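You operate a simulated robot arm through the tools that you are given. There is no shell and no other tool.

Carry out the task below with a simulated robot arm. There is one attempt and no reset: what you move stays moved.

## Task
Press the cork coaster once on LOW and leave it on the pad.
Fine: swing the head clear, turn the heat dial off, leave the switch on.

Only the result counts: the job must be done as asked and must still hold three seconds after the hand-in. Knocking over, shifting, dropping, spilling or breaking anything else fails it.

## Robot
A 7-joint arm with a two-finger parallel gripper, fixed in place. Base frame: the origin is at the foot of the arm, x ahead of it, y to its left, z up; the work surface is at about z = 840. Readings come in mm, degrees, newtons and seconds.
Its first joint turns from -166.0 to 166.0 degrees. Payload 4.4 kg.
The tool frame sits at the grasp point between the pads (the TCP): z along the fingers, y along the line on which they close. The tips reach 23 mm beyond it. Largest opening 94 mm; finger width 38, thickness 10; the body of the gripper, 54 by 96 mm, starts 39 mm behind the TCP.
Orientation is told as [roll, pitch, yaw] about the base's x, y, z axes, in that order, counted from this pose: with the fingers straight down and closing along the base's y, the tool's x points along the base's -x, its y along +y and its z along -z.

## Interface
- The arm moves only by the tool apply_moves. Its argument "rows" is a list that holds one entry, the list of rows, each a list of 7 numbers: the gripper command, from -1 (fully open) to 1 (shut), values between in proportion, then the shift along the tool's x, y, z in units of 400 mm (1.0 is 400 mm), then the turn, a rotation vector about the tool's x, y, z in units of 45 degrees (1.0 is 45 degrees). In form: [[[hand, x, y, z, ax, ay, az], ...]]. A call has 1 to 20 rows; each row is the pose to reach, as a shift and turn from the pose commanded when the call began, along the tool's axes at that moment. A call with a number of a shift or a turn outside -1 to 1 is refused whole. Each row takes 0.2 s and may step no farther than 50 mm and 8.6 degrees from the row before; otherwise, or with a gripper value out of range, the whole call is refused. Where a pose cannot be reached the arm comes as near as it can. A force on the tool above 40 N (or 10 N above the force at the start of the call, whichever is more), or a blocked arm, ends the call early, and 0.2 s more pass. Each finger travels about 72 mm/s and halts on what it meets, pressing with about 36 N; the grip force reading is that of the motor and also rises with nothing between the fingers. The clock runs only during rows and for 0.2 s after the last one: add rows that repeat a pose to give the fingers time. It gives the time, the measured TCP pose, the force on the tool (base axes), the opening and the grip force at its end, in the units of the frame above (readings bear some noise), with the torque about the TCP (base axes, N m) and any sound that the robot's microphone picked up.
- Cameras (640 x 400 px; columns grow to the right, rows downward): "scene" is fixed at [51.1, 499.8, 1513.7]; the picture's right is [-0.56, -0.83, 0.00], its down [-0.42, 0.28, -0.86] and it looks along [0.72, -0.48, -0.50] (base axes); focal length 300 px, centre (320, 200). "wrist" rides on the gripper at [86, 16, -74] in the tool frame; the picture's right is [-0.18, 0.98, 0.00], its down [-0.58, -0.11, -0.81] and it looks along [-0.79, -0.15, 0.59] (tool axes); focal length 243 px, centre (320, 200). There is no depth. A picture from a camera that has moved, and an enlarged one, comes with that camera's place and axes in the base frame and with its lens.
- camera(camera): a new picture of that camera. It takes no simulated time.
- zoom(camera, box): a new picture of the part [left, top, right, bottom] of that camera's present view, enlarged. It takes no simulated time.
- close_job(): hands the job in; it is judged then, once.

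Places have to be worked out from the pictures, the camera data and where the tool is seen. Open the gripper and draw the arm clear of the work before you hand the job in, unless the task says otherwise.

The tools are called after "Call:" by a JSON object that holds its "fn" and its "kwargs". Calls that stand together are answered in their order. apply_moves: Moves the arm, as the interface text tells. Its arguments: {"type":"object","properties":{"rows":{"type":"array"}},"required":["rows"]} The other tools are called the same way: camera (camera) takes a picture; zoom (camera, box) takes an enlarged picture of a part of a camera's view; close_job () hands the job in.

At the start:

```text
time: 0.0
position: [597.3, 290.5, 1306.2]
tcp_rot: [0.0, 0.0, 0.0]
force: [-0.1, 0.1, 0.1]
ft_torque: [0.0, 0.02, 0.05]
opening: 93.8
finger_force: 0.0
```

scene: 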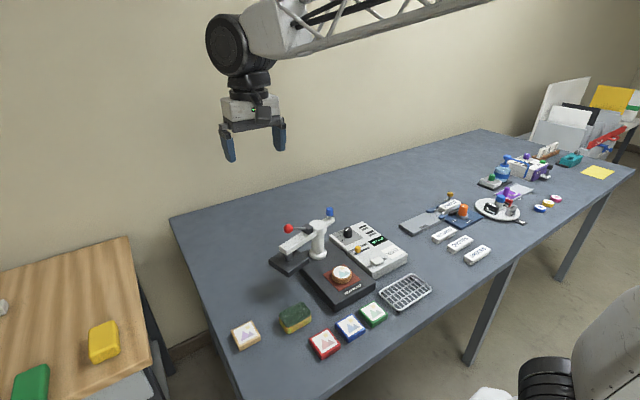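
wrist: 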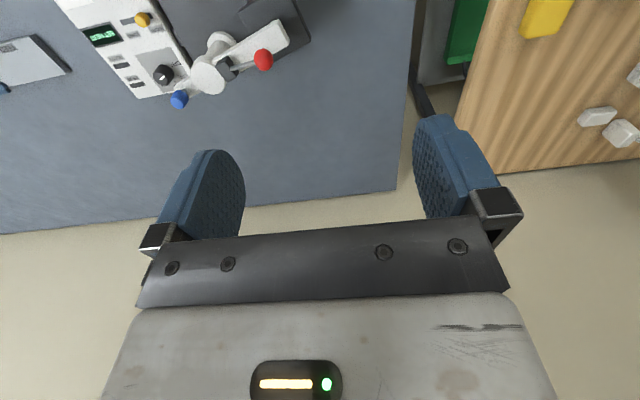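

I'll look at the press machine closely first before moving.

Call:
{"fn": "zoom", "kwargs": {"camera": "scene", "box": [220, 190, 440, 330]}}

Call:
{"fn": "zoom", "kwargs": {"camera": "wrist", "box": [50, 0, 330, 175]}}

Call:
{"fn": "zoom", "kwargs": {"camera": "scene", "box": [320, 210, 420, 280]}}

Call:
{"fn": "zoom", "kwargs": {"camera": "scene", "box": [220, 280, 400, 370]}}

```text
2.86 times, centred on (330, 260) of scene
camera zoom: at [51.1, 499.8, 1513.7], right [-0.56, -0.83, 0.0], down [-0.42, 0.28, -0.86], along [0.72, -0.48, -0.5], focal length 856 px, centre (291, 29)
```

zoom: 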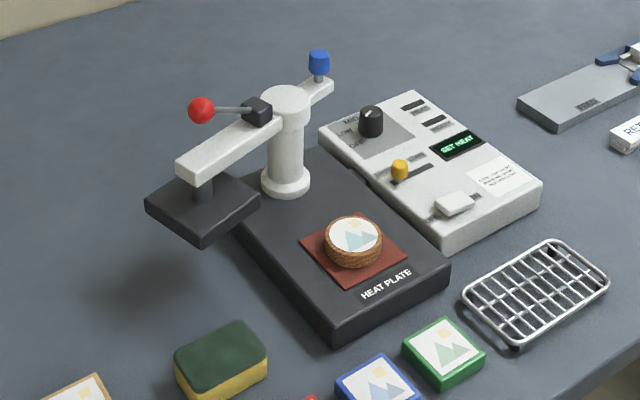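

```text
2.29 times, centred on (190, 88) of wrist
camera zoom: at [510.1, 304.7, 1379.7], right [0.18, 0.98, 0.0], down [0.58, -0.11, 0.81], along [0.79, -0.15, -0.59], focal length 555 px, centre (617, 457)
```

zoom: 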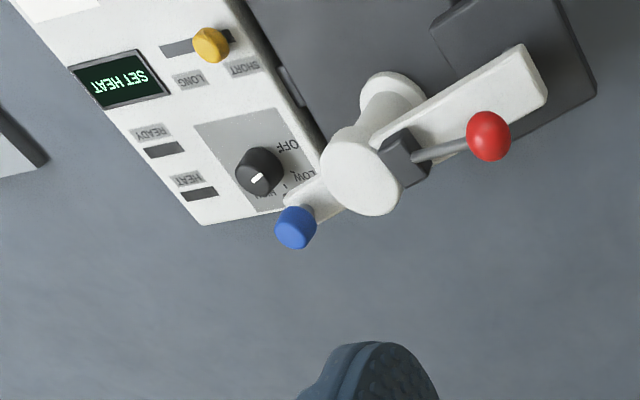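

```text
5.71 times, centred on (370, 245) of scene
camera zoom: at [51.1, 499.8, 1513.7], right [-0.56, -0.83, 0.0], down [-0.42, 0.28, -0.86], along [0.72, -0.48, -0.5], focal length 1713 px, centre (34, -57)
```

zoom: 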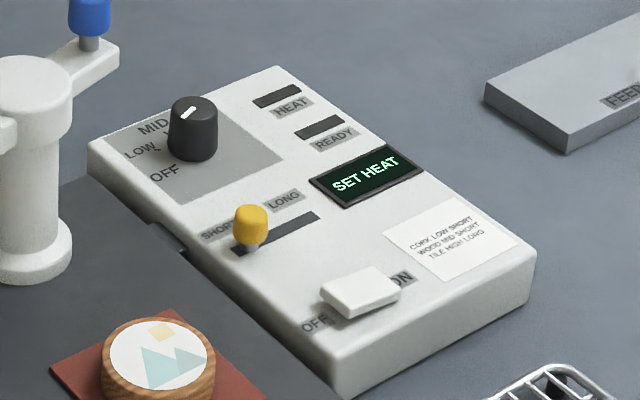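

```text
3.56 times, centred on (310, 325) of scene
camera zoom: at [51.1, 499.8, 1513.7], right [-0.56, -0.83, 0.0], down [-0.42, 0.28, -0.86], along [0.72, -0.48, -0.5], focal length 1066 px, centre (356, -244)
```

zoom: 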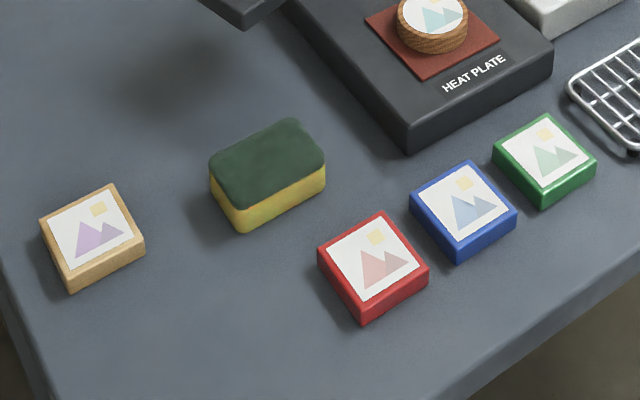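

The cork piece already sits on the red pad, the dial is near (688,-38,910), the post top near (665,97,1000), the blue knob near (684,44,1021) and the red lever ball near (637,209,1053). I move high to a spot in front of the console to read the dial closely.

Call:
{"fn": "apply_moves", "kwargs": {"rows": [[[-1, 0.024, -0.08, 0.054, 0, 0, 0], [-1, 0.0485, -0.16, 0.108, 0, 0, 0], [-1, 0.073, -0.24, 0.162, 0, 0, 0], [-1, 0.097, -0.32, 0.216, 0, 0, 0], [-1, 0.121, -0.4, 0.27, 0, 0, 0], [-1, 0.1455, -0.48, 0.324, 0, 0, 0], [-1, 0.17, -0.56, 0.378, 0, 0, 0], [-1, 0.194, -0.64, 0.432, 0, 0, 0], [-1, 0.218, -0.72, 0.486, 0, 0, 0], [-1, 0.2425, -0.8, 0.54, 0, 0, 0], [-1, 0.2425, -0.8, 0.54, 0, 0, 0]]]}}

```text
time: 2.4
position: [500.3, -30.4, 1089.4]
tcp_rot: [0.1, 0.0, 0.0]
force: [-0.3, -0.2, -0.4]
ft_torque: [-0.01, 0.0, -0.01]
opening: 94.0
finger_force: 0.1
```

The arm arrived as planned; now I take pictures from both cameras.

Call:
{"fn": "camera", "kwargs": {"camera": "wrist"}}

Call:
{"fn": "zoom", "kwargs": {"camera": "scene", "box": [220, 160, 440, 330]}}

```text
taken
camera wrist: at [412.7, -16.4, 1163.2], right [0.18, 0.98, 0.0], down [0.58, -0.11, 0.81], along [0.79, -0.15, -0.59], focal length 243 px, centre (320, 200)
```

wrist: 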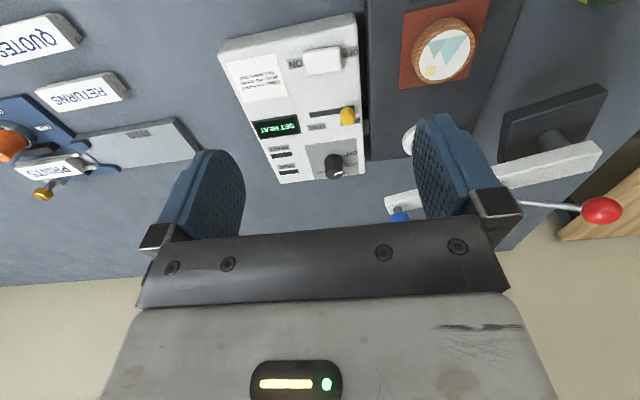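

```text
2.35 times, centred on (330, 245) of scene
camera zoom: at [51.1, 499.8, 1513.7], right [-0.56, -0.83, 0.0], down [-0.42, 0.28, -0.86], along [0.72, -0.48, -0.5], focal length 705 px, centre (296, 94)
```

zoom: 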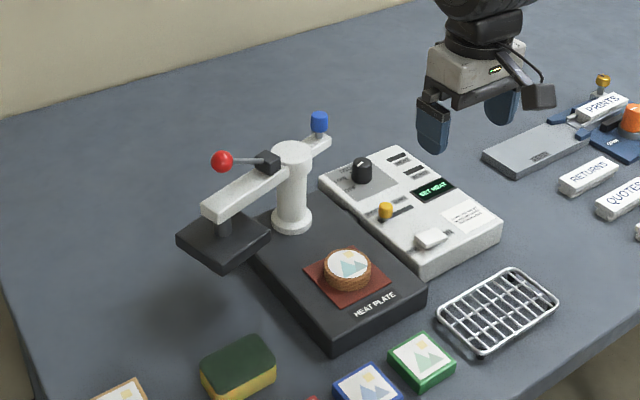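

Zooming in on the dial and labels from the wrist view.

Call:
{"fn": "zoom", "kwargs": {"camera": "wrist", "box": [210, 0, 370, 190]}}

Call:
{"fn": "zoom", "kwargs": {"camera": "wrist", "box": [290, 130, 370, 190]}}

Call:
{"fn": "zoom", "kwargs": {"camera": "scene", "box": [325, 215, 385, 255]}}

Call:
{"fn": "zoom", "kwargs": {"camera": "scene", "box": [270, 200, 350, 290]}}

```text
2.11 times, centred on (290, 95) of wrist
camera zoom: at [412.7, -16.4, 1163.2], right [0.18, 0.98, 0.0], down [0.58, -0.11, 0.81], along [0.79, -0.15, -0.59], focal length 511 px, centre (383, 421)
```

zoom: 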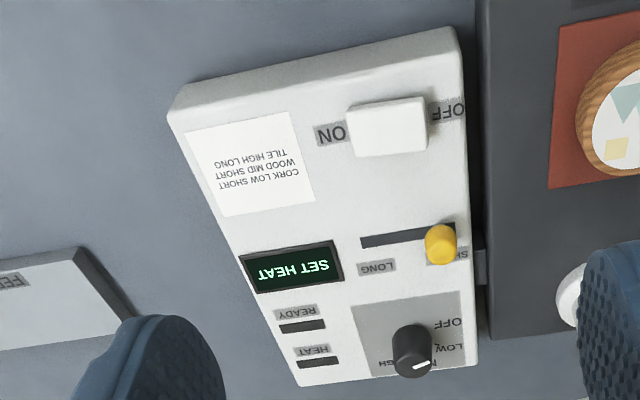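

```text
6.67 times, centred on (330, 160) of wrist
camera zoom: at [412.7, -16.4, 1163.2], right [0.18, 0.98, 0.0], down [0.58, -0.11, 0.81], along [0.79, -0.15, -0.59], focal length 1618 px, centre (253, 467)
```

zoom: 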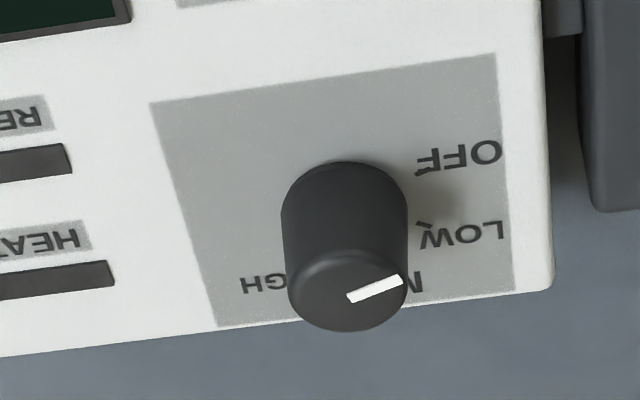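

```text
10.00 times, centred on (355, 235) of scene
camera zoom: at [51.1, 499.8, 1513.7], right [-0.56, -0.83, 0.0], down [-0.42, 0.28, -0.86], along [0.72, -0.48, -0.5], focal length 2997 px, centre (-30, -150)
```

zoom: 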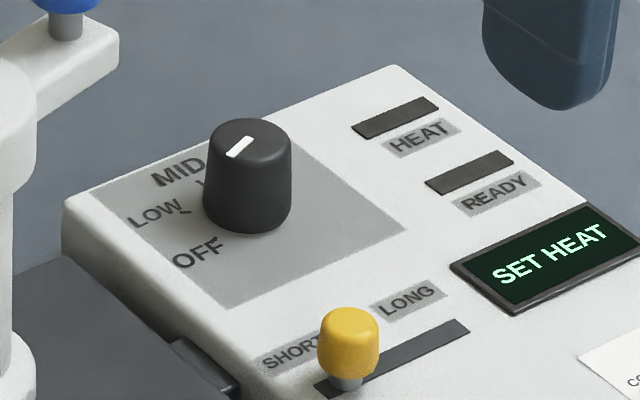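

```text
4.44 times, centred on (310, 245) of scene
camera zoom: at [51.1, 499.8, 1513.7], right [-0.56, -0.83, 0.0], down [-0.42, 0.28, -0.86], along [0.72, -0.48, -0.5], focal length 1332 px, centre (364, 0)
```

zoom: 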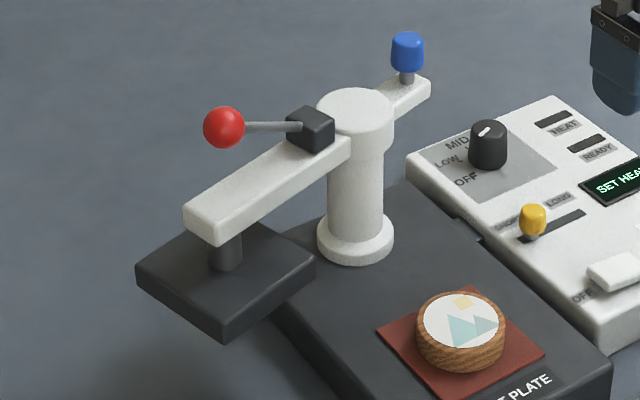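

The dial mark points at OFF and the slider is on SHORT, and the order OFF→LOW→MID→HIGH runs clockwise seen from above. I estimate the dial top at about (693,-44,907), so I go above it with the fingers part-open to check alignment.

Call:
{"fn": "apply_moves", "kwargs": {"rows": [[[-0.17, -0.08, -0.006, 0.03, 0, 0, 0], [-0.17, -0.16, -0.012, 0.06, 0, 0, 0], [-0.17, -0.24, -0.018, 0.09, 0, 0, 0], [-0.17, -0.32, -0.024, 0.12, 0, 0, 0], [-0.17, -0.4, -0.03, 0.15, 0, 0, 0], [-0.17, -0.4825, -0.035, 0.2, 0, 0, 0], [-0.17, -0.4825, -0.035, 0.2225, 0, 0, 0], [-0.17, -0.4825, -0.035, 0.2225, 0, 0, 0]]]}}

Call:
{"fn": "camera", "kwargs": {"camera": "wrist"}}

Call:
{"fn": "zoom", "kwargs": {"camera": "scene", "box": [270, 160, 430, 270]}}

```text
time: 4.2
position: [693.3, -43.8, 1000.2]
tcp_rot: [0.0, 0.0, 0.0]
force: [0.5, 0.0, -0.4]
ft_torque: [-0.01, -0.01, -0.02]
opening: 55.1
finger_force: 0.2
```

```text
taken
camera wrist: at [606.5, -28.9, 1073.8], right [0.18, 0.98, 0.0], down [0.58, -0.11, 0.81], along [0.79, -0.15, -0.59], focal length 243 px, centre (320, 200)
```

wrist: 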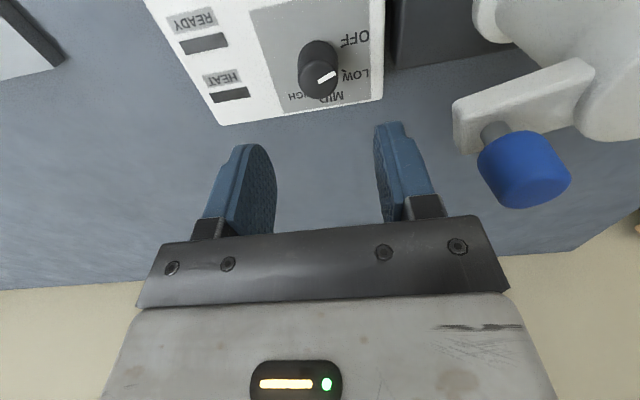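

```text
3.64 times, centred on (350, 215) of scene
camera zoom: at [51.1, 499.8, 1513.7], right [-0.56, -0.83, 0.0], down [-0.42, 0.28, -0.86], along [0.72, -0.48, -0.5], focal length 1090 px, centre (211, 146)
```

zoom: 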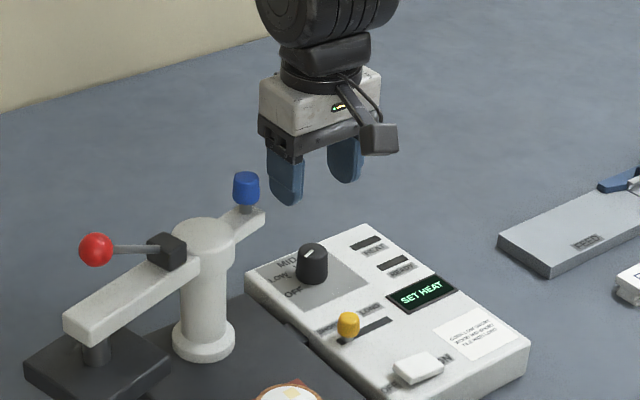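

The camera block on the wrist would swing into the head's arm if I turned clockwise from here, so I'll grasp with yaw about +60° and turn towards 0. First a closer look at the dial to refine its position.

Call:
{"fn": "zoom", "kwargs": {"camera": "wrist", "box": [260, 20, 390, 130]}}

```text
3.64 times, centred on (325, 75) of wrist
camera zoom: at [606.5, -28.9, 1073.8], right [0.18, 0.98, 0.0], down [0.58, -0.11, 0.81], along [0.79, -0.15, -0.59], focal length 882 px, centre (302, 654)
```

zoom: 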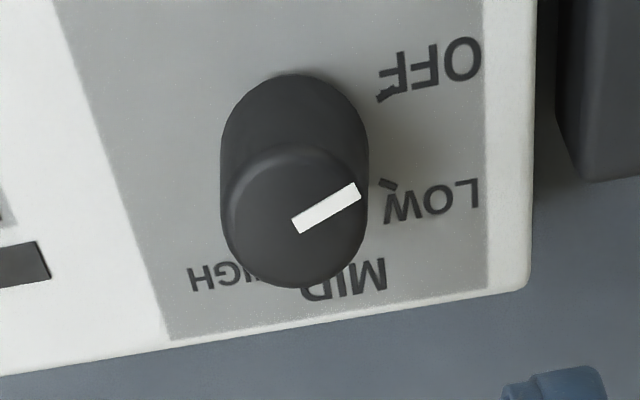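

Two wrist views put the dial top at (691,-46,909), with a diameter of 28 mm and a panel height near 880. I turn the hand to yaw +45°, well above the dial and centred on it.

Call:
{"fn": "apply_moves", "kwargs": {"rows": [[[-0.17, 0.003, -0.003, 0, 0, 0, -0.1667], [-0.17, 0.006, -0.0055, 0, 0, 0, -0.3333], [-0.17, 0.006, -0.0055, 0, 0, 0, -0.5], [-0.17, 0.006, -0.0055, 0, 0, 0, -0.6667], [-0.17, 0.006, -0.0055, 0, 0, 0, -0.8333], [-0.17, 0.006, -0.0055, 0, 0, 0, -1.0], [-0.17, 0.006, -0.0055, 0, 0, 0, -1.0]]]}}

```text
time: 5.8
position: [690.4, -46.1, 1000.9]
tcp_rot: [0.0, 0.0, 45.1]
force: [0.2, 0.6, -0.2]
ft_torque: [0.0, -0.05, 0.0]
opening: 54.6
finger_force: 0.0
```

Yaw is +45° as wanted. Now another 15° and straight down to TCP z ≈ 909, leaving the tips about 6 mm over the panel.

Call:
{"fn": "apply_moves", "kwargs": {"rows": [[[-0.17, 0, 0, 0.0, 0, 0, -0.1667], [-0.17, 0, 0, 0.02, 0, 0, -0.3333], [-0.17, 0, 0, 0.07, 0, 0, -0.3333], [-0.17, 0, 0, 0.12, 0, 0, -0.3333], [-0.17, 0, 0, 0.16, 0, 0, -0.3333], [-0.17, 0, 0, 0.19, 0, 0, -0.3333], [-0.17, 0, 0, 0.21, 0, 0, -0.3333], [-0.17, 0, 0, 0.228, 0, 0, -0.3333], [-0.17, 0, 0, 0.228, 0, 0, -0.3333]]]}}

Call:
{"fn": "camera", "kwargs": {"camera": "wrist"}}

Call:
{"fn": "zoom", "kwargs": {"camera": "scene", "box": [310, 180, 410, 260]}}

```text
time: 7.8
position: [691.5, -46.0, 910.3]
tcp_rot: [-0.1, -0.1, 60.0]
force: [0.2, -1.0, 0.2]
ft_torque: [0.04, 0.0, -0.01]
opening: 55.1
finger_force: 0.0
```

```text
taken
camera wrist: at [632.7, -113.7, 984.0], right [-0.76, 0.65, 0.0], down [0.39, 0.45, 0.81], along [0.52, 0.61, -0.59], focal length 243 px, centre (320, 200)
```

wrist: 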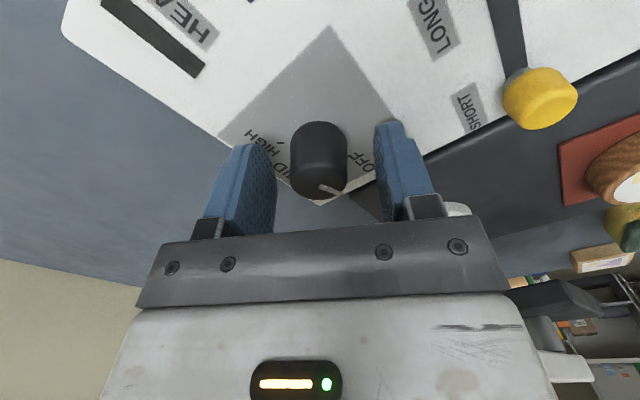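

```text
5.00 times, centred on (360, 220) of scene
camera zoom: at [51.1, 499.8, 1513.7], right [-0.56, -0.83, 0.0], down [-0.42, 0.28, -0.86], along [0.72, -0.48, -0.5], focal length 1498 px, centre (120, 100)
```

zoom: 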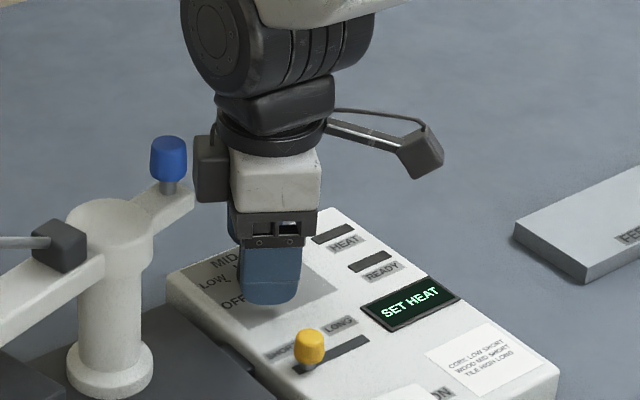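

The dial is centred between the fingers. I close on it without moving.

Call:
{"fn": "apply_moves", "kwargs": {"rows": [[[0.3, 0, 0, 0, 0, 0, 0], [1, 0, 0, 0, 0, 0, 0], [1, 0, 0, 0, 0, 0, 0], [1, 0, 0, 0, 0, 0, 0]]]}}

```text
time: 8.8
position: [691.5, -45.4, 911.9]
tcp_rot: [-0.1, 0.0, 60.0]
force: [27.7, -17.5, -8.3]
ft_torque: [-0.41, -0.75, -0.01]
opening: 30.0
finger_force: 45.2
```

The grip holds at 30 mm but with a side load of about 33 N along the closing axis, so the hand is slightly off-centre; I shift by small amounts along -y to relieve it.

Call:
{"fn": "apply_moves", "kwargs": {"rows": [[[1, 0, -0.0025, 0, 0, 0, 0], [1, 0, -0.005, 0, 0, 0, 0], [1, 0, -0.005, 0, 0, 0, 0]]]}}

```text
time: 9.6
position: [690.8, -46.9, 911.6]
tcp_rot: [0.1, 0.1, 60.1]
force: [-6.3, 11.6, 6.7]
ft_torque: [0.13, 0.33, 0.01]
opening: 29.8
finger_force: 45.2
stopped in row 3: the force on the tool passed its limit at 47 N (the readings are from after the stop); the commanded pose is now the measured one
```

The load is now low (about 13 N) with the dial held. I turn it clockwise in small steps, about 26° first.

Call:
{"fn": "apply_moves", "kwargs": {"rows": [[[1, 0, 0, 0, 0, 0, 0.1], [1, 0, 0, 0, 0, 0, 0.2], [1, 0, 0, 0, 0, 0, 0.3], [1, 0, 0, 0, 0, 0, 0.4], [1, 0, 0, 0, 0, 0, 0.5], [1, 0, 0, 0, 0, 0, 0.58], [1, 0, 0, 0, 0, 0, 0.58]]]}}

Call:
{"fn": "camera", "kwargs": {"camera": "wrist"}}

Call:
{"fn": "zoom", "kwargs": {"camera": "scene", "box": [310, 180, 410, 260]}}

```text
time: 10.5
position: [692.1, -46.3, 910.9]
tcp_rot: [0.2, 0.1, 44.7]
force: [-6.3, 8.0, 6.1]
ft_torque: [0.14, 0.43, 0.01]
opening: 29.8
finger_force: 45.4
stopped in row 4: the force on the tool passed its limit at 42 N (the readings are from after the stop); the commanded pose is now the measured one
```

```text
taken
camera wrist: at [618.0, -96.6, 984.5], right [-0.56, 0.83, 0.0], down [0.49, 0.33, 0.81], along [0.67, 0.45, -0.59], focal length 243 px, centre (320, 200)
```

wrist: 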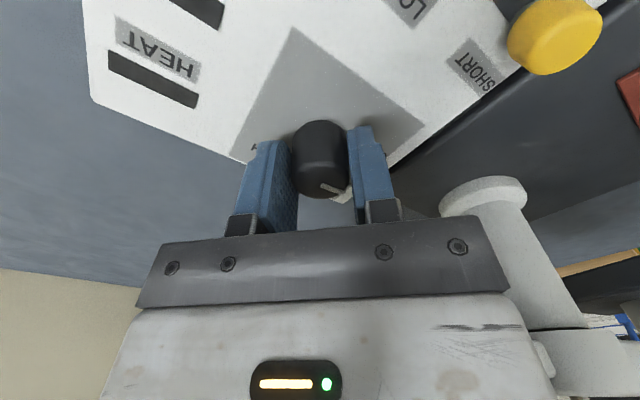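

```text
5.00 times, centred on (360, 220) of scene
camera zoom: at [51.1, 499.8, 1513.7], right [-0.56, -0.83, 0.0], down [-0.42, 0.28, -0.86], along [0.72, -0.48, -0.5], focal length 1498 px, centre (120, 100)
```

zoom: 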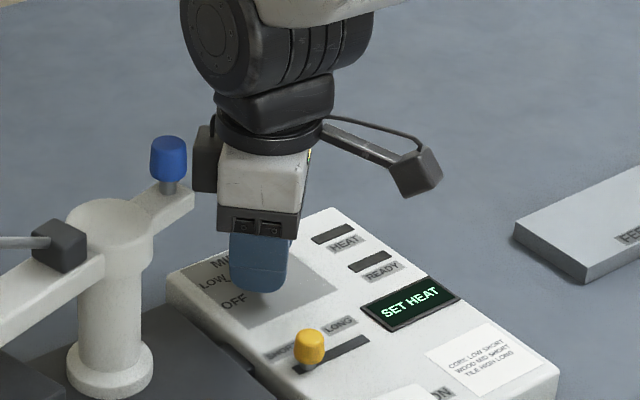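

The dial turned with the hand by 15°, but a side-force peak stopped it. I ease the grip command to a lighter squeeze and read the load again.

Call:
{"fn": "apply_moves", "kwargs": {"rows": [[[0.42, 0, 0, 0, 0, 0, 0], [0.42, 0, 0, 0, 0, 0, 0]]]}}

```text
time: 11.1
position: [692.3, -46.2, 911.3]
tcp_rot: [0.2, 0.1, 44.7]
force: [-13.4, 12.5, 11.2]
ft_torque: [-0.14, 0.68, 0.04]
opening: 29.9
finger_force: 45.0
```

Residual load is about 18 N along +y of the tool. A 0.5 mm nudge in +y should centre it.

Call:
{"fn": "apply_moves", "kwargs": {"rows": [[[0.42, 0, 0.0012, -0.001, 0, 0, 0], [0.42, 0, 0.0012, -0.001, 0, 0, 0]]]}}

```text
time: 11.7
position: [691.9, -45.4, 911.1]
tcp_rot: [0.1, 0.0, 44.7]
force: [0.6, -8.1, -3.7]
ft_torque: [-0.09, -0.13, -0.02]
opening: 29.6
finger_force: 45.0
```

The load is now low. I resume turning with gentler 3° steps.

Call:
{"fn": "apply_moves", "kwargs": {"rows": [[[0.42, 0, 0, 0, 0, 0, 0.06], [0.42, 0, 0, 0, 0, 0, 0.12], [0.42, 0, 0, 0, 0, 0, 0.18], [0.42, 0, 0, 0, 0, 0, 0.24], [0.42, 0, 0, 0, 0, 0, 0.3], [0.42, 0, 0, 0, 0, 0, 0.36], [0.42, 0, 0, 0, 0, 0, 0.42], [0.42, 0, 0, 0, 0, 0, 0.42]]]}}

```text
time: 13.5
position: [691.6, -45.2, 911.3]
tcp_rot: [0.2, 0.1, 25.8]
force: [-3.3, -15.0, -8.9]
ft_torque: [-0.25, 0.0, -0.03]
opening: 29.7
finger_force: 44.8
```

Total turn so far 34°. I continue another 18° with a slight relief in -y.

Call:
{"fn": "apply_moves", "kwargs": {"rows": [[[0.42, 0, -0.0005, 0, 0, 0, 0.06], [0.42, 0, -0.0008, 0, 0, 0, 0.12], [0.42, 0, -0.0008, 0, 0, 0, 0.18], [0.42, 0, -0.0008, 0, 0, 0, 0.24], [0.42, 0, -0.0008, 0, 0, 0, 0.3], [0.42, 0, -0.0008, 0, 0, 0, 0.36], [0.42, 0, -0.0008, 0, 0, 0, 0.4], [0.42, 0, -0.0008, 0, 0, 0, 0.4]]]}}

Call:
{"fn": "camera", "kwargs": {"camera": "wrist"}}

Call:
{"fn": "zoom", "kwargs": {"camera": "scene", "box": [310, 180, 410, 260]}}

```text
time: 15.3
position: [690.9, -45.2, 911.3]
tcp_rot: [0.1, 0.2, 7.8]
force: [-22.6, 17.7, -8.3]
ft_torque: [0.28, 0.36, 0.06]
opening: 29.7
finger_force: 44.4
```

```text
taken
camera wrist: at [602.8, -42.3, 984.7], right [0.05, 1.0, 0.0], down [0.59, -0.03, 0.8], along [0.8, -0.04, -0.59], focal length 243 px, centre (320, 200)
```

wrist: 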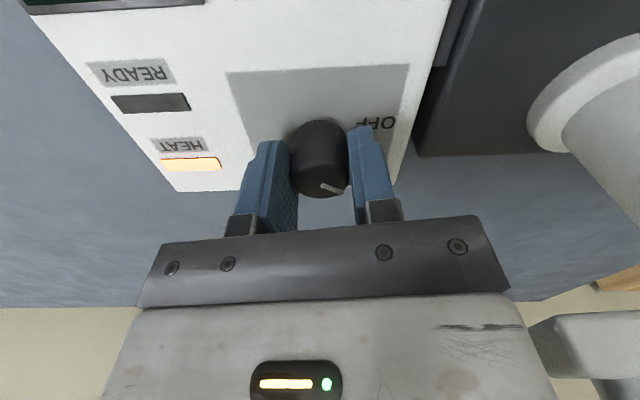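

```text
5.00 times, centred on (360, 220) of scene
camera zoom: at [51.1, 499.8, 1513.7], right [-0.56, -0.83, 0.0], down [-0.42, 0.28, -0.86], along [0.72, -0.48, -0.5], focal length 1498 px, centre (120, 100)
```

zoom: 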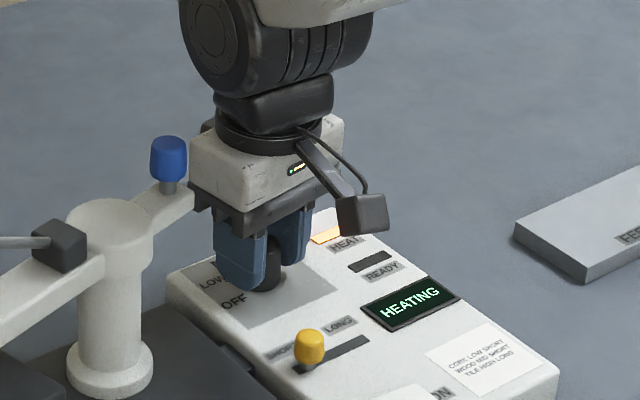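

The display now reads HEATING and the heat lamp is lit. I open the fingers and rise straight up to check where the mark stands.

Call:
{"fn": "apply_moves", "kwargs": {"rows": [[[0.1, 0, 0, 0, 0, 0, 0], [-0.17, 0, 0, 0, 0, 0, 0], [-0.17, 0, 0, 0, 0, 0, 0], [-0.17, 0, 0, -0.06, 0, 0, 0], [-0.17, 0, 0, -0.14, 0, 0, 0], [-0.17, 0, 0, -0.225, 0, 0, 0], [-0.17, 0, 0, -0.225, 0, 0, 0]]]}}

Call:
{"fn": "zoom", "kwargs": {"camera": "wrist", "box": [240, 0, 400, 140]}}

Call:
{"fn": "zoom", "kwargs": {"camera": "scene", "box": [310, 200, 410, 280]}}

```text
time: 16.9
position: [690.6, -47.1, 1000.8]
tcp_rot: [0.1, 0.1, 7.8]
force: [-0.6, 0.6, -0.7]
ft_torque: [0.02, 0.02, 0.01]
opening: 55.0
finger_force: 0.1
```

```text
2.86 times, centred on (320, 70) of wrist
camera zoom: at [603.7, -44.4, 1074.3], right [0.05, 1.0, 0.0], down [0.59, -0.03, 0.8], along [0.8, -0.04, -0.59], focal length 693 px, centre (320, 571)
```

zoom: 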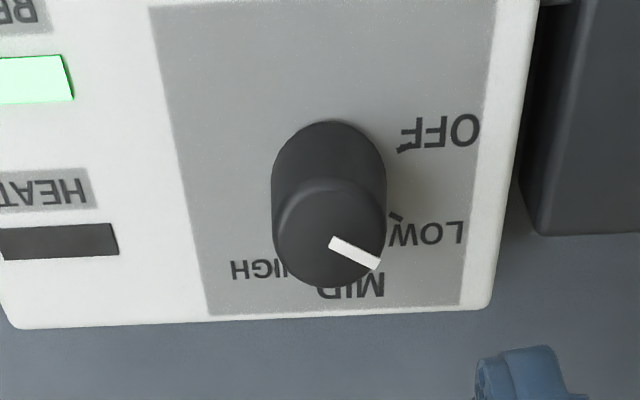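

```text
5.00 times, centred on (360, 240) of scene
camera zoom: at [51.1, 499.8, 1513.7], right [-0.56, -0.83, 0.0], down [-0.42, 0.28, -0.86], along [0.72, -0.48, -0.5], focal length 1498 px, centre (120, 0)
```

zoom: 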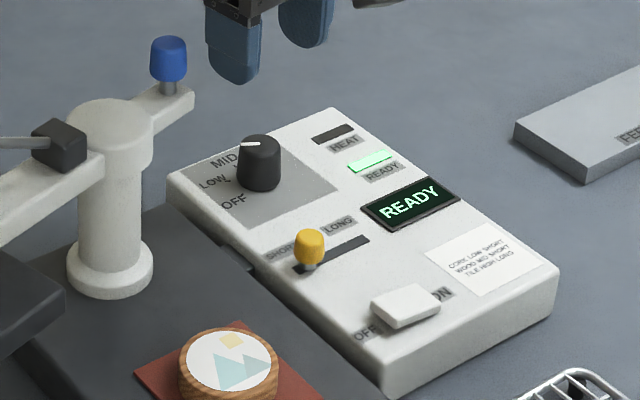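

READY is lit, and the mark lines up with the LOW tick (52° from OFF). Next is the head: the blue knob is at about (688,37,1014) on the arm's tail and the post axis is at about (671,93). I rise and go above the knob to check.

Call:
{"fn": "apply_moves", "kwargs": {"rows": [[[-0.17, 0, 0, -0.08, 0, 0, 0], [0.15, 0, 0, -0.1625, 0, 0, 0], [0.15, -0.006, 0.06, -0.1625, 0, 0, 0], [0.15, -0.013, 0.12, -0.1625, 0, 0, 0], [0.15, -0.02, 0.17, -0.1625, 0, 0, 0], [0.15, -0.0238, 0.21, -0.1625, 0, 0, 0], [0.15, -0.0238, 0.21, -0.1625, 0, 0, 0]]]}}

Call:
{"fn": "camera", "kwargs": {"camera": "wrist"}}

Call:
{"fn": "zoom", "kwargs": {"camera": "scene", "box": [270, 150, 390, 240]}}

```text
time: 18.5
position: [690.4, 38.2, 1067.5]
tcp_rot: [0.0, 0.1, 7.8]
force: [-0.2, 0.0, 0.5]
ft_torque: [-0.01, -0.01, 0.03]
opening: 39.9
finger_force: 0.0
```

```text
taken
camera wrist: at [601.7, 40.1, 1140.4], right [0.05, 1.0, 0.0], down [0.59, -0.03, 0.8], along [0.8, -0.04, -0.59], focal length 243 px, centre (320, 200)
```

wrist: 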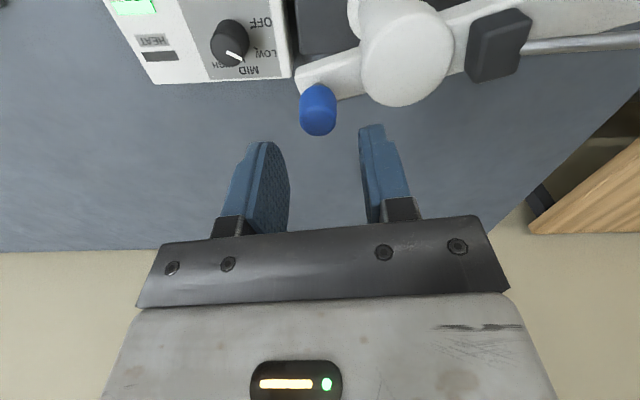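

```text
4.44 times, centred on (330, 195) of scene
camera zoom: at [51.1, 499.8, 1513.7], right [-0.56, -0.83, 0.0], down [-0.42, 0.28, -0.86], along [0.72, -0.48, -0.5], focal length 1332 px, centre (276, 222)
```

zoom: 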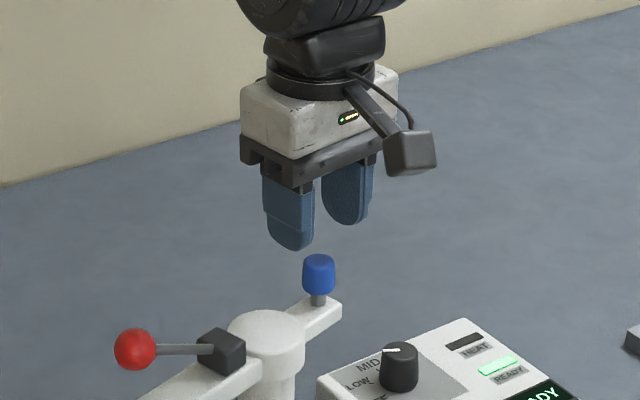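

The knob is centred under the grasp point, about 47 mm below it (top near z 1020). I descend 43 mm with the fingers 40 mm apart, then look.

Call:
{"fn": "apply_moves", "kwargs": {"rows": [[[0.15, 0, -0.0025, 0.04, 0, 0, 0], [0.15, 0, -0.0025, 0.07, 0, 0, 0], [0.15, 0, -0.0025, 0.09, 0, 0, 0], [0.15, 0, -0.0025, 0.107, 0, 0, 0], [0.15, 0, -0.0025, 0.107, 0, 0, 0]]]}}

Call:
{"fn": "camera", "kwargs": {"camera": "wrist"}}

Call:
{"fn": "zoom", "kwargs": {"camera": "scene", "box": [270, 150, 390, 240]}}

```text
time: 19.7
position: [689.9, 36.3, 1024.4]
tcp_rot: [0.0, 0.0, 7.8]
force: [0.4, 0.5, -0.2]
ft_torque: [0.01, 0.0, 0.01]
opening: 39.8
finger_force: 0.0
```

```text
taken
camera wrist: at [600.9, 40.0, 1097.4], right [0.05, 1.0, 0.0], down [0.59, -0.03, 0.8], along [0.8, -0.04, -0.59], focal length 243 px, centre (320, 200)
```

wrist: 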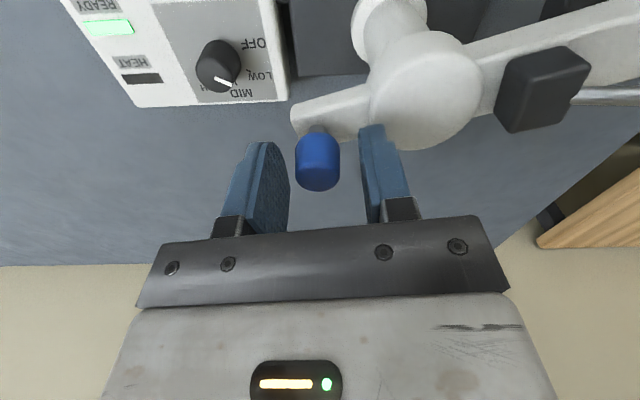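

```text
4.44 times, centred on (330, 195) of scene
camera zoom: at [51.1, 499.8, 1513.7], right [-0.56, -0.83, 0.0], down [-0.42, 0.28, -0.86], along [0.72, -0.48, -0.5], focal length 1332 px, centre (276, 222)
```

zoom: 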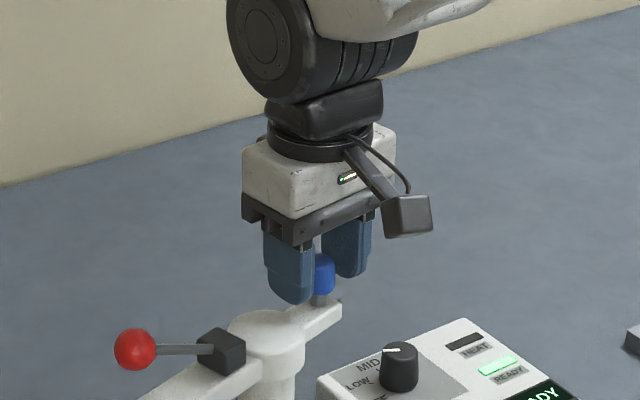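

The knob is between the fingers at a good height. I shift 1 mm to -y and close.

Call:
{"fn": "apply_moves", "kwargs": {"rows": [[[0.3, 0, -0.0025, 0, 0, 0, 0], [0.45, 0, -0.0025, 0, 0, 0, 0], [0.6, 0, -0.0025, 0, 0, 0, 0], [0.75, 0, -0.0025, 0, 0, 0, 0], [0.75, 0, -0.0025, 0, 0, 0, 0]]]}}

```text
time: 20.9
position: [689.7, 35.4, 1024.5]
tcp_rot: [0.1, 0.1, 7.8]
force: [2.9, -12.6, -0.7]
ft_torque: [-0.27, -0.1, -0.02]
opening: 23.6
finger_force: 45.2
```

The knob is gripped at 23.6 mm. For the swing I'd rather have the fingers close tangentially, so the knob can slide radially while being pushed. I open slightly, rise 3 mm, and turn the hand clockwise around the knob.

Call:
{"fn": "apply_moves", "kwargs": {"rows": [[[0.06, 0, 0, 0, 0, 0, 0], [0.06, 0, 0, -0.0075, 0, 0, 0], [0.06, 0, 0, -0.0075, 0, 0, 0.1667], [0.06, 0, 0, -0.0075, 0, 0, 0.3333], [0.06, 0, 0, -0.0075, 0, 0, 0.5], [0.06, 0, 0, -0.0075, 0, 0, 0.6667], [0.06, 0, 0, -0.0075, 0, 0, 0.8333], [0.06, 0, 0, -0.0075, 0, 0, 1.0], [0.06, 0, 0, -0.0075, 0, 0, 1.0]]]}}

Call:
{"fn": "camera", "kwargs": {"camera": "wrist"}}

Call:
{"fn": "zoom", "kwargs": {"camera": "scene", "box": [250, 150, 390, 260]}}

```text
time: 22.9
position: [689.4, 37.6, 1027.2]
tcp_rot: [0.0, 0.1, -37.3]
force: [0.8, -0.2, 0.3]
ft_torque: [-0.01, 0.01, -0.01]
opening: 44.0
finger_force: 0.1
```

```text
taken
camera wrist: at [630.0, 100.6, 1100.0], right [0.74, 0.67, 0.0], down [0.4, -0.44, 0.8], along [0.54, -0.6, -0.59], focal length 243 px, centre (320, 200)
```

wrist: 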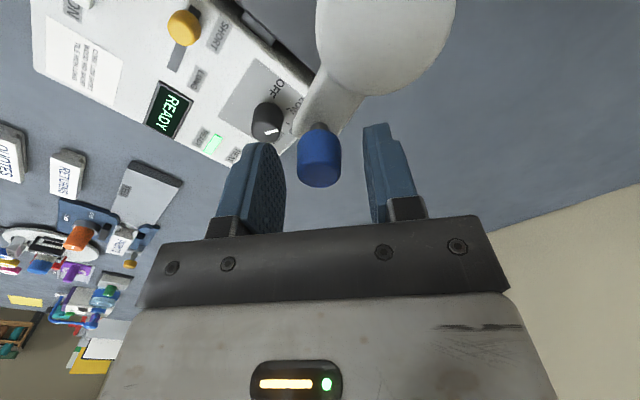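

```text
3.64 times, centred on (320, 205) of scene
camera zoom: at [51.1, 499.8, 1513.7], right [-0.56, -0.83, 0.0], down [-0.42, 0.28, -0.86], along [0.72, -0.48, -0.5], focal length 1090 px, centre (320, 182)
```

zoom: 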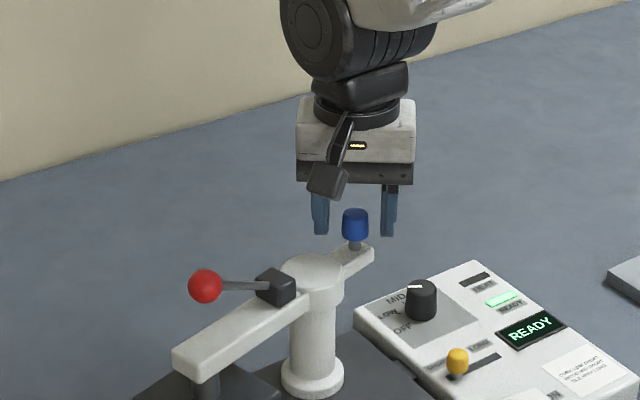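

Good clearance all round. I turn 25° more to yaw -62°, where the closing axis is about tangential, and narrow the opening around the knob.

Call:
{"fn": "apply_moves", "kwargs": {"rows": [[[0.06, 0, 0, 0, 0, 0, 0.15], [0.06, 0, 0, 0, 0, 0, 0.3], [0.06, 0, 0, 0, 0, 0, 0.45], [0.06, 0, 0, 0, 0, 0, 0.5556], [0.3, 0, 0, 0, 0, 0, 0.5556], [0.4, 0, 0, 0, 0, 0, 0.5556], [0.4, 0, 0, 0, 0, 0, 0.5556]]]}}

Call:
{"fn": "camera", "kwargs": {"camera": "wrist"}}

```text
time: 24.5
position: [688.3, 37.3, 1027.2]
tcp_rot: [-0.1, 0.1, -62.3]
force: [0.7, -0.2, 0.2]
ft_torque: [-0.01, 0.0, 0.02]
opening: 28.3
finger_force: 0.0
```

```text
taken
camera wrist: at [663.0, 118.9, 1100.5], right [0.96, 0.3, 0.0], down [0.18, -0.57, 0.81], along [0.24, -0.77, -0.59], focal length 243 px, centre (320, 200)
```

wrist: 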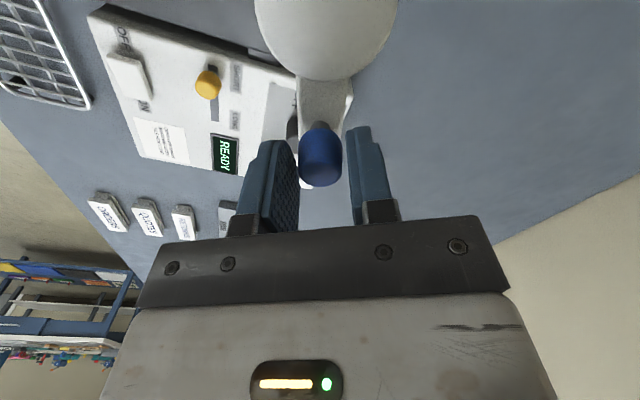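

The knob sits loosely between the fingers with the post in line with the tool's x axis (pivot about (671,90)). I swing it counter-clockwise by 36°, following an arc about the pivot.

Call:
{"fn": "apply_moves", "kwargs": {"rows": [[[0.4, -0.00166, 0.01442, 0, 0, 0, -0.1333], [0.4, -0.0018, 0.02895, 0, 0, 0, -0.2667], [0.4, -0.0004, 0.0434, 0, 0, 0, -0.4], [0.4, 0.0025, 0.0576, 0, 0, 0, -0.5333], [0.4, 0.0068, 0.0715, 0, 0, 0, -0.6667], [0.4, 0.0126, 0.0848, 0, 0, 0, -0.8], [0.4, 0.0126, 0.0848, 0, 0, 0, -0.8]]]}}

Call:
{"fn": "camera", "kwargs": {"camera": "wrist"}}

Call:
{"fn": "camera", "kwargs": {"camera": "scene"}}

```text
time: 26.1
position: [718.0, 55.4, 1026.0]
tcp_rot: [0.0, 0.1, -26.2]
force: [0.2, -0.9, -0.1]
ft_torque: [-0.03, 0.0, 0.0]
opening: 28.1
finger_force: 0.3
```

```text
taken
camera wrist: at [646.9, 107.7, 1100.0], right [0.6, 0.8, 0.0], down [0.48, -0.35, 0.8], along [0.64, -0.48, -0.59], focal length 243 px, centre (320, 200)
```

wrist: 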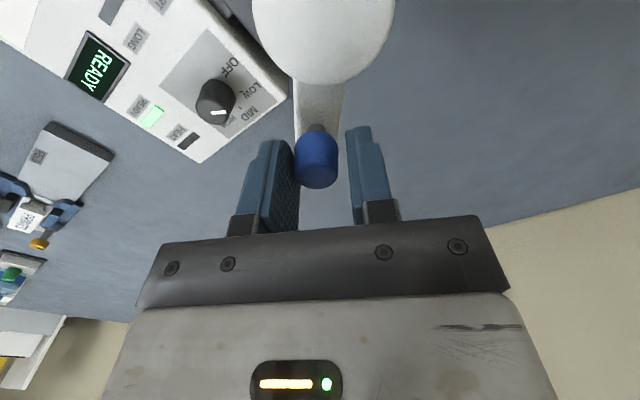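

```text
taken
```

scene: 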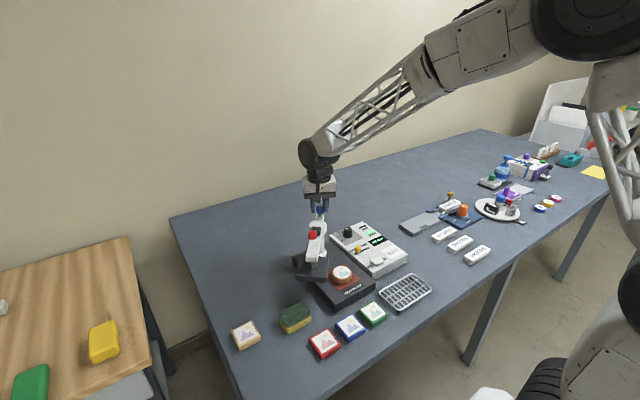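

Smooth, near-zero force, and the head has swung in. I repeat the same 36° arc to bring the arm over the pad.

Call:
{"fn": "apply_moves", "kwargs": {"rows": [[[0.4, -0.00166, 0.01442, 0, 0, 0, -0.1333], [0.4, -0.0018, 0.02895, 0, 0, 0, -0.2667], [0.4, -0.0004, 0.0434, 0, 0, 0, -0.4], [0.4, 0.0025, 0.0576, 0, 0, 0, -0.5333], [0.4, 0.0068, 0.0715, 0, 0, 0, -0.6667], [0.4, 0.0126, 0.0848, 0, 0, 0, -0.8], [0.4, 0.0126, 0.0848, 0, 0, 0, -0.8]]]}}

Call:
{"fn": "camera", "kwargs": {"camera": "wrist"}}

Call:
{"fn": "zoom", "kwargs": {"camera": "scene", "box": [260, 170, 440, 320]}}

```text
time: 27.7
position: [728.1, 88.8, 1026.8]
tcp_rot: [0.0, 0.1, 9.9]
force: [-0.5, -0.1, 0.4]
ft_torque: [0.02, 0.0, 0.04]
opening: 28.3
finger_force: 0.0
```

```text
taken
camera wrist: at [639.0, 89.0, 1100.1], right [0.01, 1.0, 0.0], down [0.59, -0.01, 0.8], along [0.8, -0.01, -0.59], focal length 243 px, centre (320, 200)
```

wrist: 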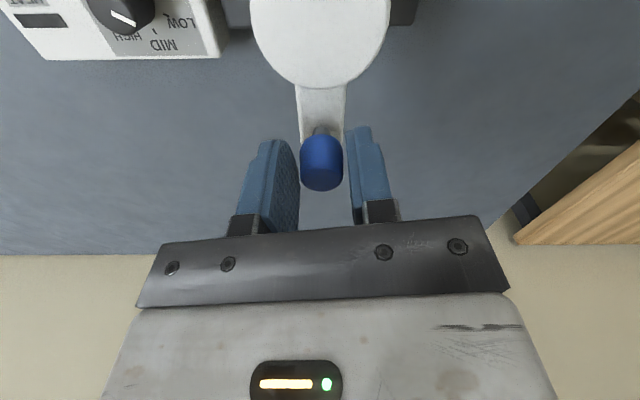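

```text
2.67 times, centred on (350, 245) of scene
camera zoom: at [51.1, 499.8, 1513.7], right [-0.56, -0.83, 0.0], down [-0.42, 0.28, -0.86], along [0.72, -0.48, -0.5], focal length 799 px, centre (240, 80)
```

zoom: 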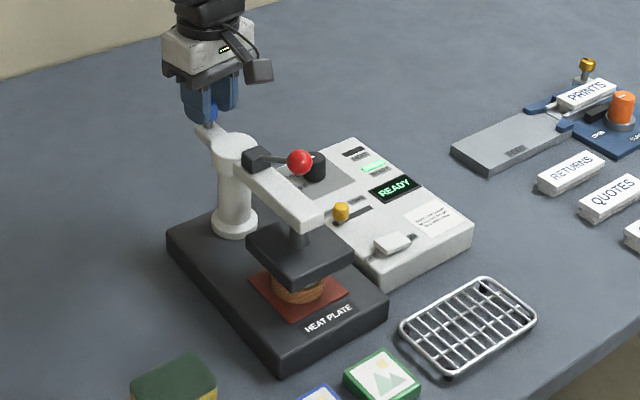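

The head is now over the pad and READY still shows. I look closely to judge alignment with the cork before pressing.

Call:
{"fn": "zoom", "kwargs": {"camera": "scene", "box": [315, 210, 415, 310]}}

Call:
{"fn": "zoom", "kwargs": {"camera": "wrist", "box": [220, 0, 420, 200]}}

```text
4.00 times, centred on (365, 260) of scene
camera zoom: at [51.1, 499.8, 1513.7], right [-0.56, -0.83, 0.0], down [-0.42, 0.28, -0.86], along [0.72, -0.48, -0.5], focal length 1199 px, centre (140, -40)
```

zoom: 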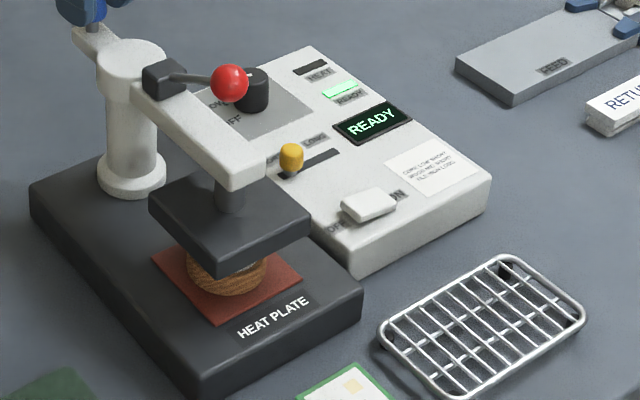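

```text
2.00 times, centred on (320, 100) of wrist
camera zoom: at [639.0, 89.0, 1100.1], right [0.01, 1.0, 0.0], down [0.59, -0.01, 0.8], along [0.8, -0.01, -0.59], focal length 485 px, centre (320, 400)
```

zoom: 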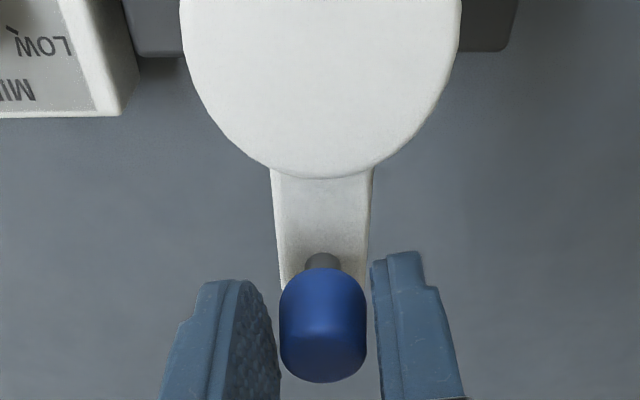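

The arm tail runs straight along x and the heat plate edges are symmetric about the post, so the head is centred on the pad. I release the knob, rise, and move above the red lever ball (about (556,90,1043)) with yaw 0.

Call:
{"fn": "apply_moves", "kwargs": {"rows": [[[0.06, 0, 0, 0, 0, 0, 0], [0.06, 0, 0, 0, 0, 0, 0], [0.06, 0, 0, -0.1, 0, 0, 0], [0.06, 0, 0, -0.2075, 0, 0, 0], [0.06, 0.1, 0.018, -0.2075, 0, 0, 0.06], [0.06, 0.2, 0.036, -0.2075, 0, 0, 0.12], [0.06, 0.3, 0.055, -0.2075, 0, 0, 0.18], [0.06, 0.4, 0.073, -0.2075, 0, 0, 0.22], [0.06, 0.423, 0.077, -0.2075, 0, 0, 0.22], [0.06, 0.423, 0.077, -0.2075, 0, 0, 0.22]]]}}

Call:
{"fn": "camera", "kwargs": {"camera": "wrist"}}

Call:
{"fn": "zoom", "kwargs": {"camera": "scene", "box": [280, 170, 420, 310]}}

```text
time: 29.9
position: [557.5, 92.8, 1110.0]
tcp_rot: [0.0, 0.0, -0.2]
force: [0.0, 0.5, -0.1]
ft_torque: [-0.06, -0.01, -0.02]
opening: 44.2
finger_force: 0.1
```

```text
taken
camera wrist: at [470.4, 106.6, 1183.7], right [0.19, 0.98, 0.0], down [0.58, -0.11, 0.8], along [0.79, -0.15, -0.59], focal length 243 px, centre (320, 200)
```

wrist: 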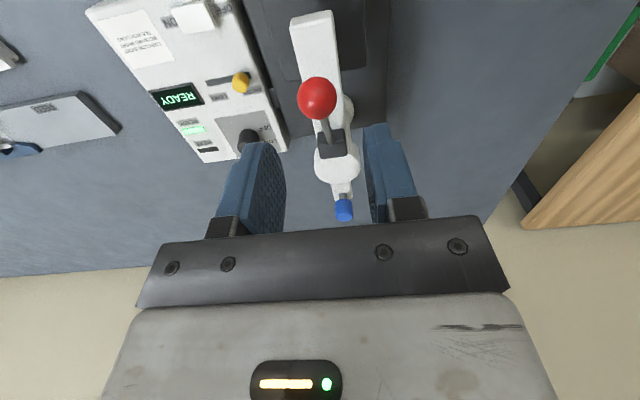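

```text
2.86 times, centred on (350, 240) of scene
camera zoom: at [51.1, 499.8, 1513.7], right [-0.56, -0.83, 0.0], down [-0.42, 0.28, -0.86], along [0.72, -0.48, -0.5], focal length 856 px, centre (234, 86)
```

zoom: 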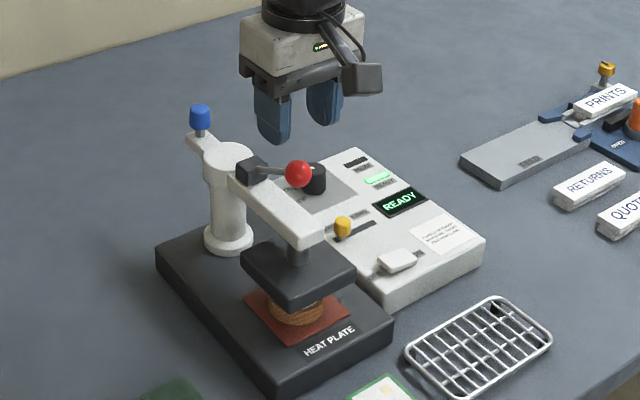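

The ball is within about 3 mm of the grasp axis, roughly 67 mm below. I descend 53 mm with the fingers straddling it.

Call:
{"fn": "apply_moves", "kwargs": {"rows": [[[0.06, 0.005, -0.003, 0.05, 0, 0, 0], [0.06, 0.005, -0.003, 0.09, 0, 0, 0], [0.06, 0.005, -0.003, 0.115, 0, 0, 0], [0.06, 0.005, -0.003, 0.1325, 0, 0, 0], [0.06, 0.005, -0.003, 0.1325, 0, 0, 0]]]}}

Call:
{"fn": "camera", "kwargs": {"camera": "wrist"}}

Call:
{"fn": "zoom", "kwargs": {"camera": "scene", "box": [300, 180, 400, 280]}}

```text
time: 31.1
position: [553.5, 89.9, 1056.1]
tcp_rot: [0.0, 0.1, -0.1]
force: [-0.2, 0.1, -0.7]
ft_torque: [-0.01, 0.0, -0.07]
opening: 44.3
finger_force: 0.0
```

```text
taken
camera wrist: at [466.8, 104.6, 1130.2], right [0.19, 0.98, 0.0], down [0.58, -0.11, 0.8], along [0.79, -0.15, -0.59], focal length 243 px, centre (320, 200)
```

wrist: 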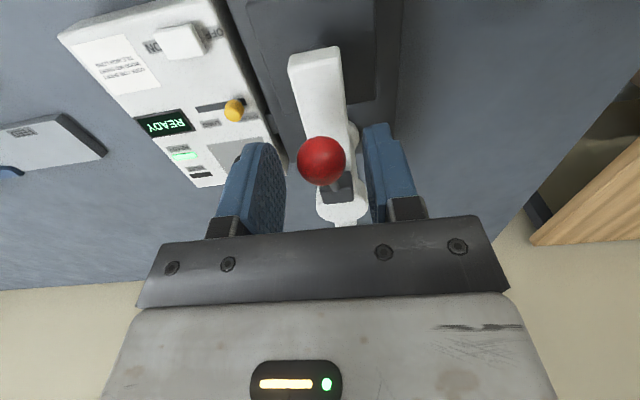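

```text
4.00 times, centred on (350, 230) of scene
camera zoom: at [51.1, 499.8, 1513.7], right [-0.56, -0.83, 0.0], down [-0.42, 0.28, -0.86], along [0.72, -0.48, -0.5], focal length 1199 px, centre (200, 80)
```

zoom: 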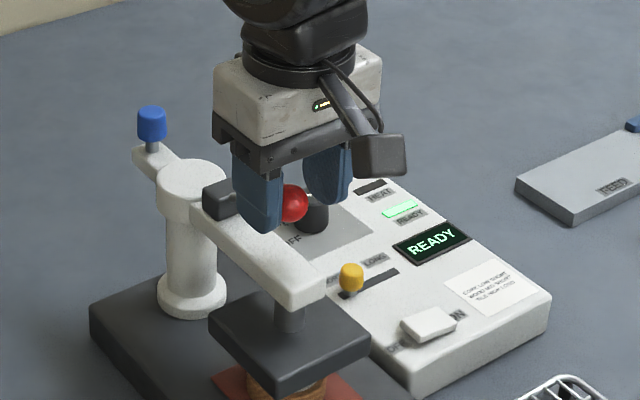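

The ball centre lies at tool offset (3,1,10) mm. I correct for that, keeping the fingertips about 9 mm below the ball centre, and close on it.

Call:
{"fn": "apply_moves", "kwargs": {"rows": [[[0.06, 0.008, 0.0035, -0.009, 0, 0, 0], [0.25, 0.008, 0.0035, -0.009, 0, 0, 0], [0.45, 0.008, 0.0035, -0.009, 0, 0, 0], [0.6, 0.008, 0.0035, -0.009, 0, 0, 0], [0.6, 0.008, 0.0035, -0.009, 0, 0, 0]]]}}

Call:
{"fn": "camera", "kwargs": {"camera": "wrist"}}

```text
time: 32.3
position: [550.9, 91.1, 1060.8]
tcp_rot: [0.1, 0.1, 0.0]
force: [-1.8, -0.7, 0.1]
ft_torque: [-0.05, 0.08, -0.06]
opening: 24.7
finger_force: 44.7
```

```text
taken
camera wrist: at [463.9, 106.2, 1133.7], right [0.19, 0.98, 0.0], down [0.58, -0.11, 0.8], along [0.79, -0.15, -0.59], focal length 243 px, centre (320, 200)
```

wrist: 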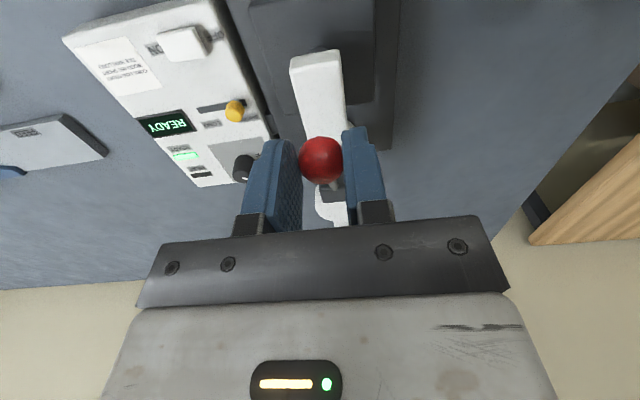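

The ball is held with almost no load. I lower it along the lever's arc, 20 mm first, and watch force, head and display.

Call:
{"fn": "apply_moves", "kwargs": {"rows": [[[0.6, 0.005, 0, 0.0125, 0, 0, 0], [0.6, 0.01, 0, 0.025, 0, 0, 0], [0.6, 0.0145, 0, 0.0375, 0, 0, 0], [0.6, 0.0188, 0, 0.05, 0, 0, 0], [0.6, 0.0188, 0, 0.05, 0, 0, 0]]]}}

Call:
{"fn": "zoom", "kwargs": {"camera": "scene", "box": [290, 190, 410, 310]}}

```text
time: 33.5
position: [543.9, 91.2, 1041.3]
tcp_rot: [0.0, 0.1, -0.1]
force: [11.8, -1.2, 13.9]
ft_torque: [-0.04, -1.38, 0.02]
opening: 24.6
finger_force: 44.6
```

```text
3.33 times, centred on (350, 250) of scene
camera zoom: at [51.1, 499.8, 1513.7], right [-0.56, -0.83, 0.0], down [-0.42, 0.28, -0.86], along [0.72, -0.48, -0.5], focal length 999 px, centre (220, 33)
```

zoom: 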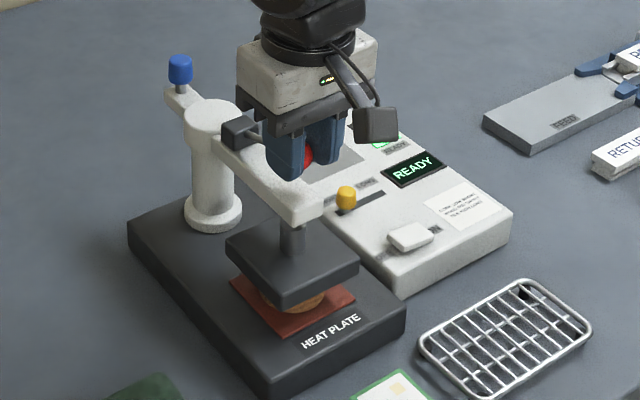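

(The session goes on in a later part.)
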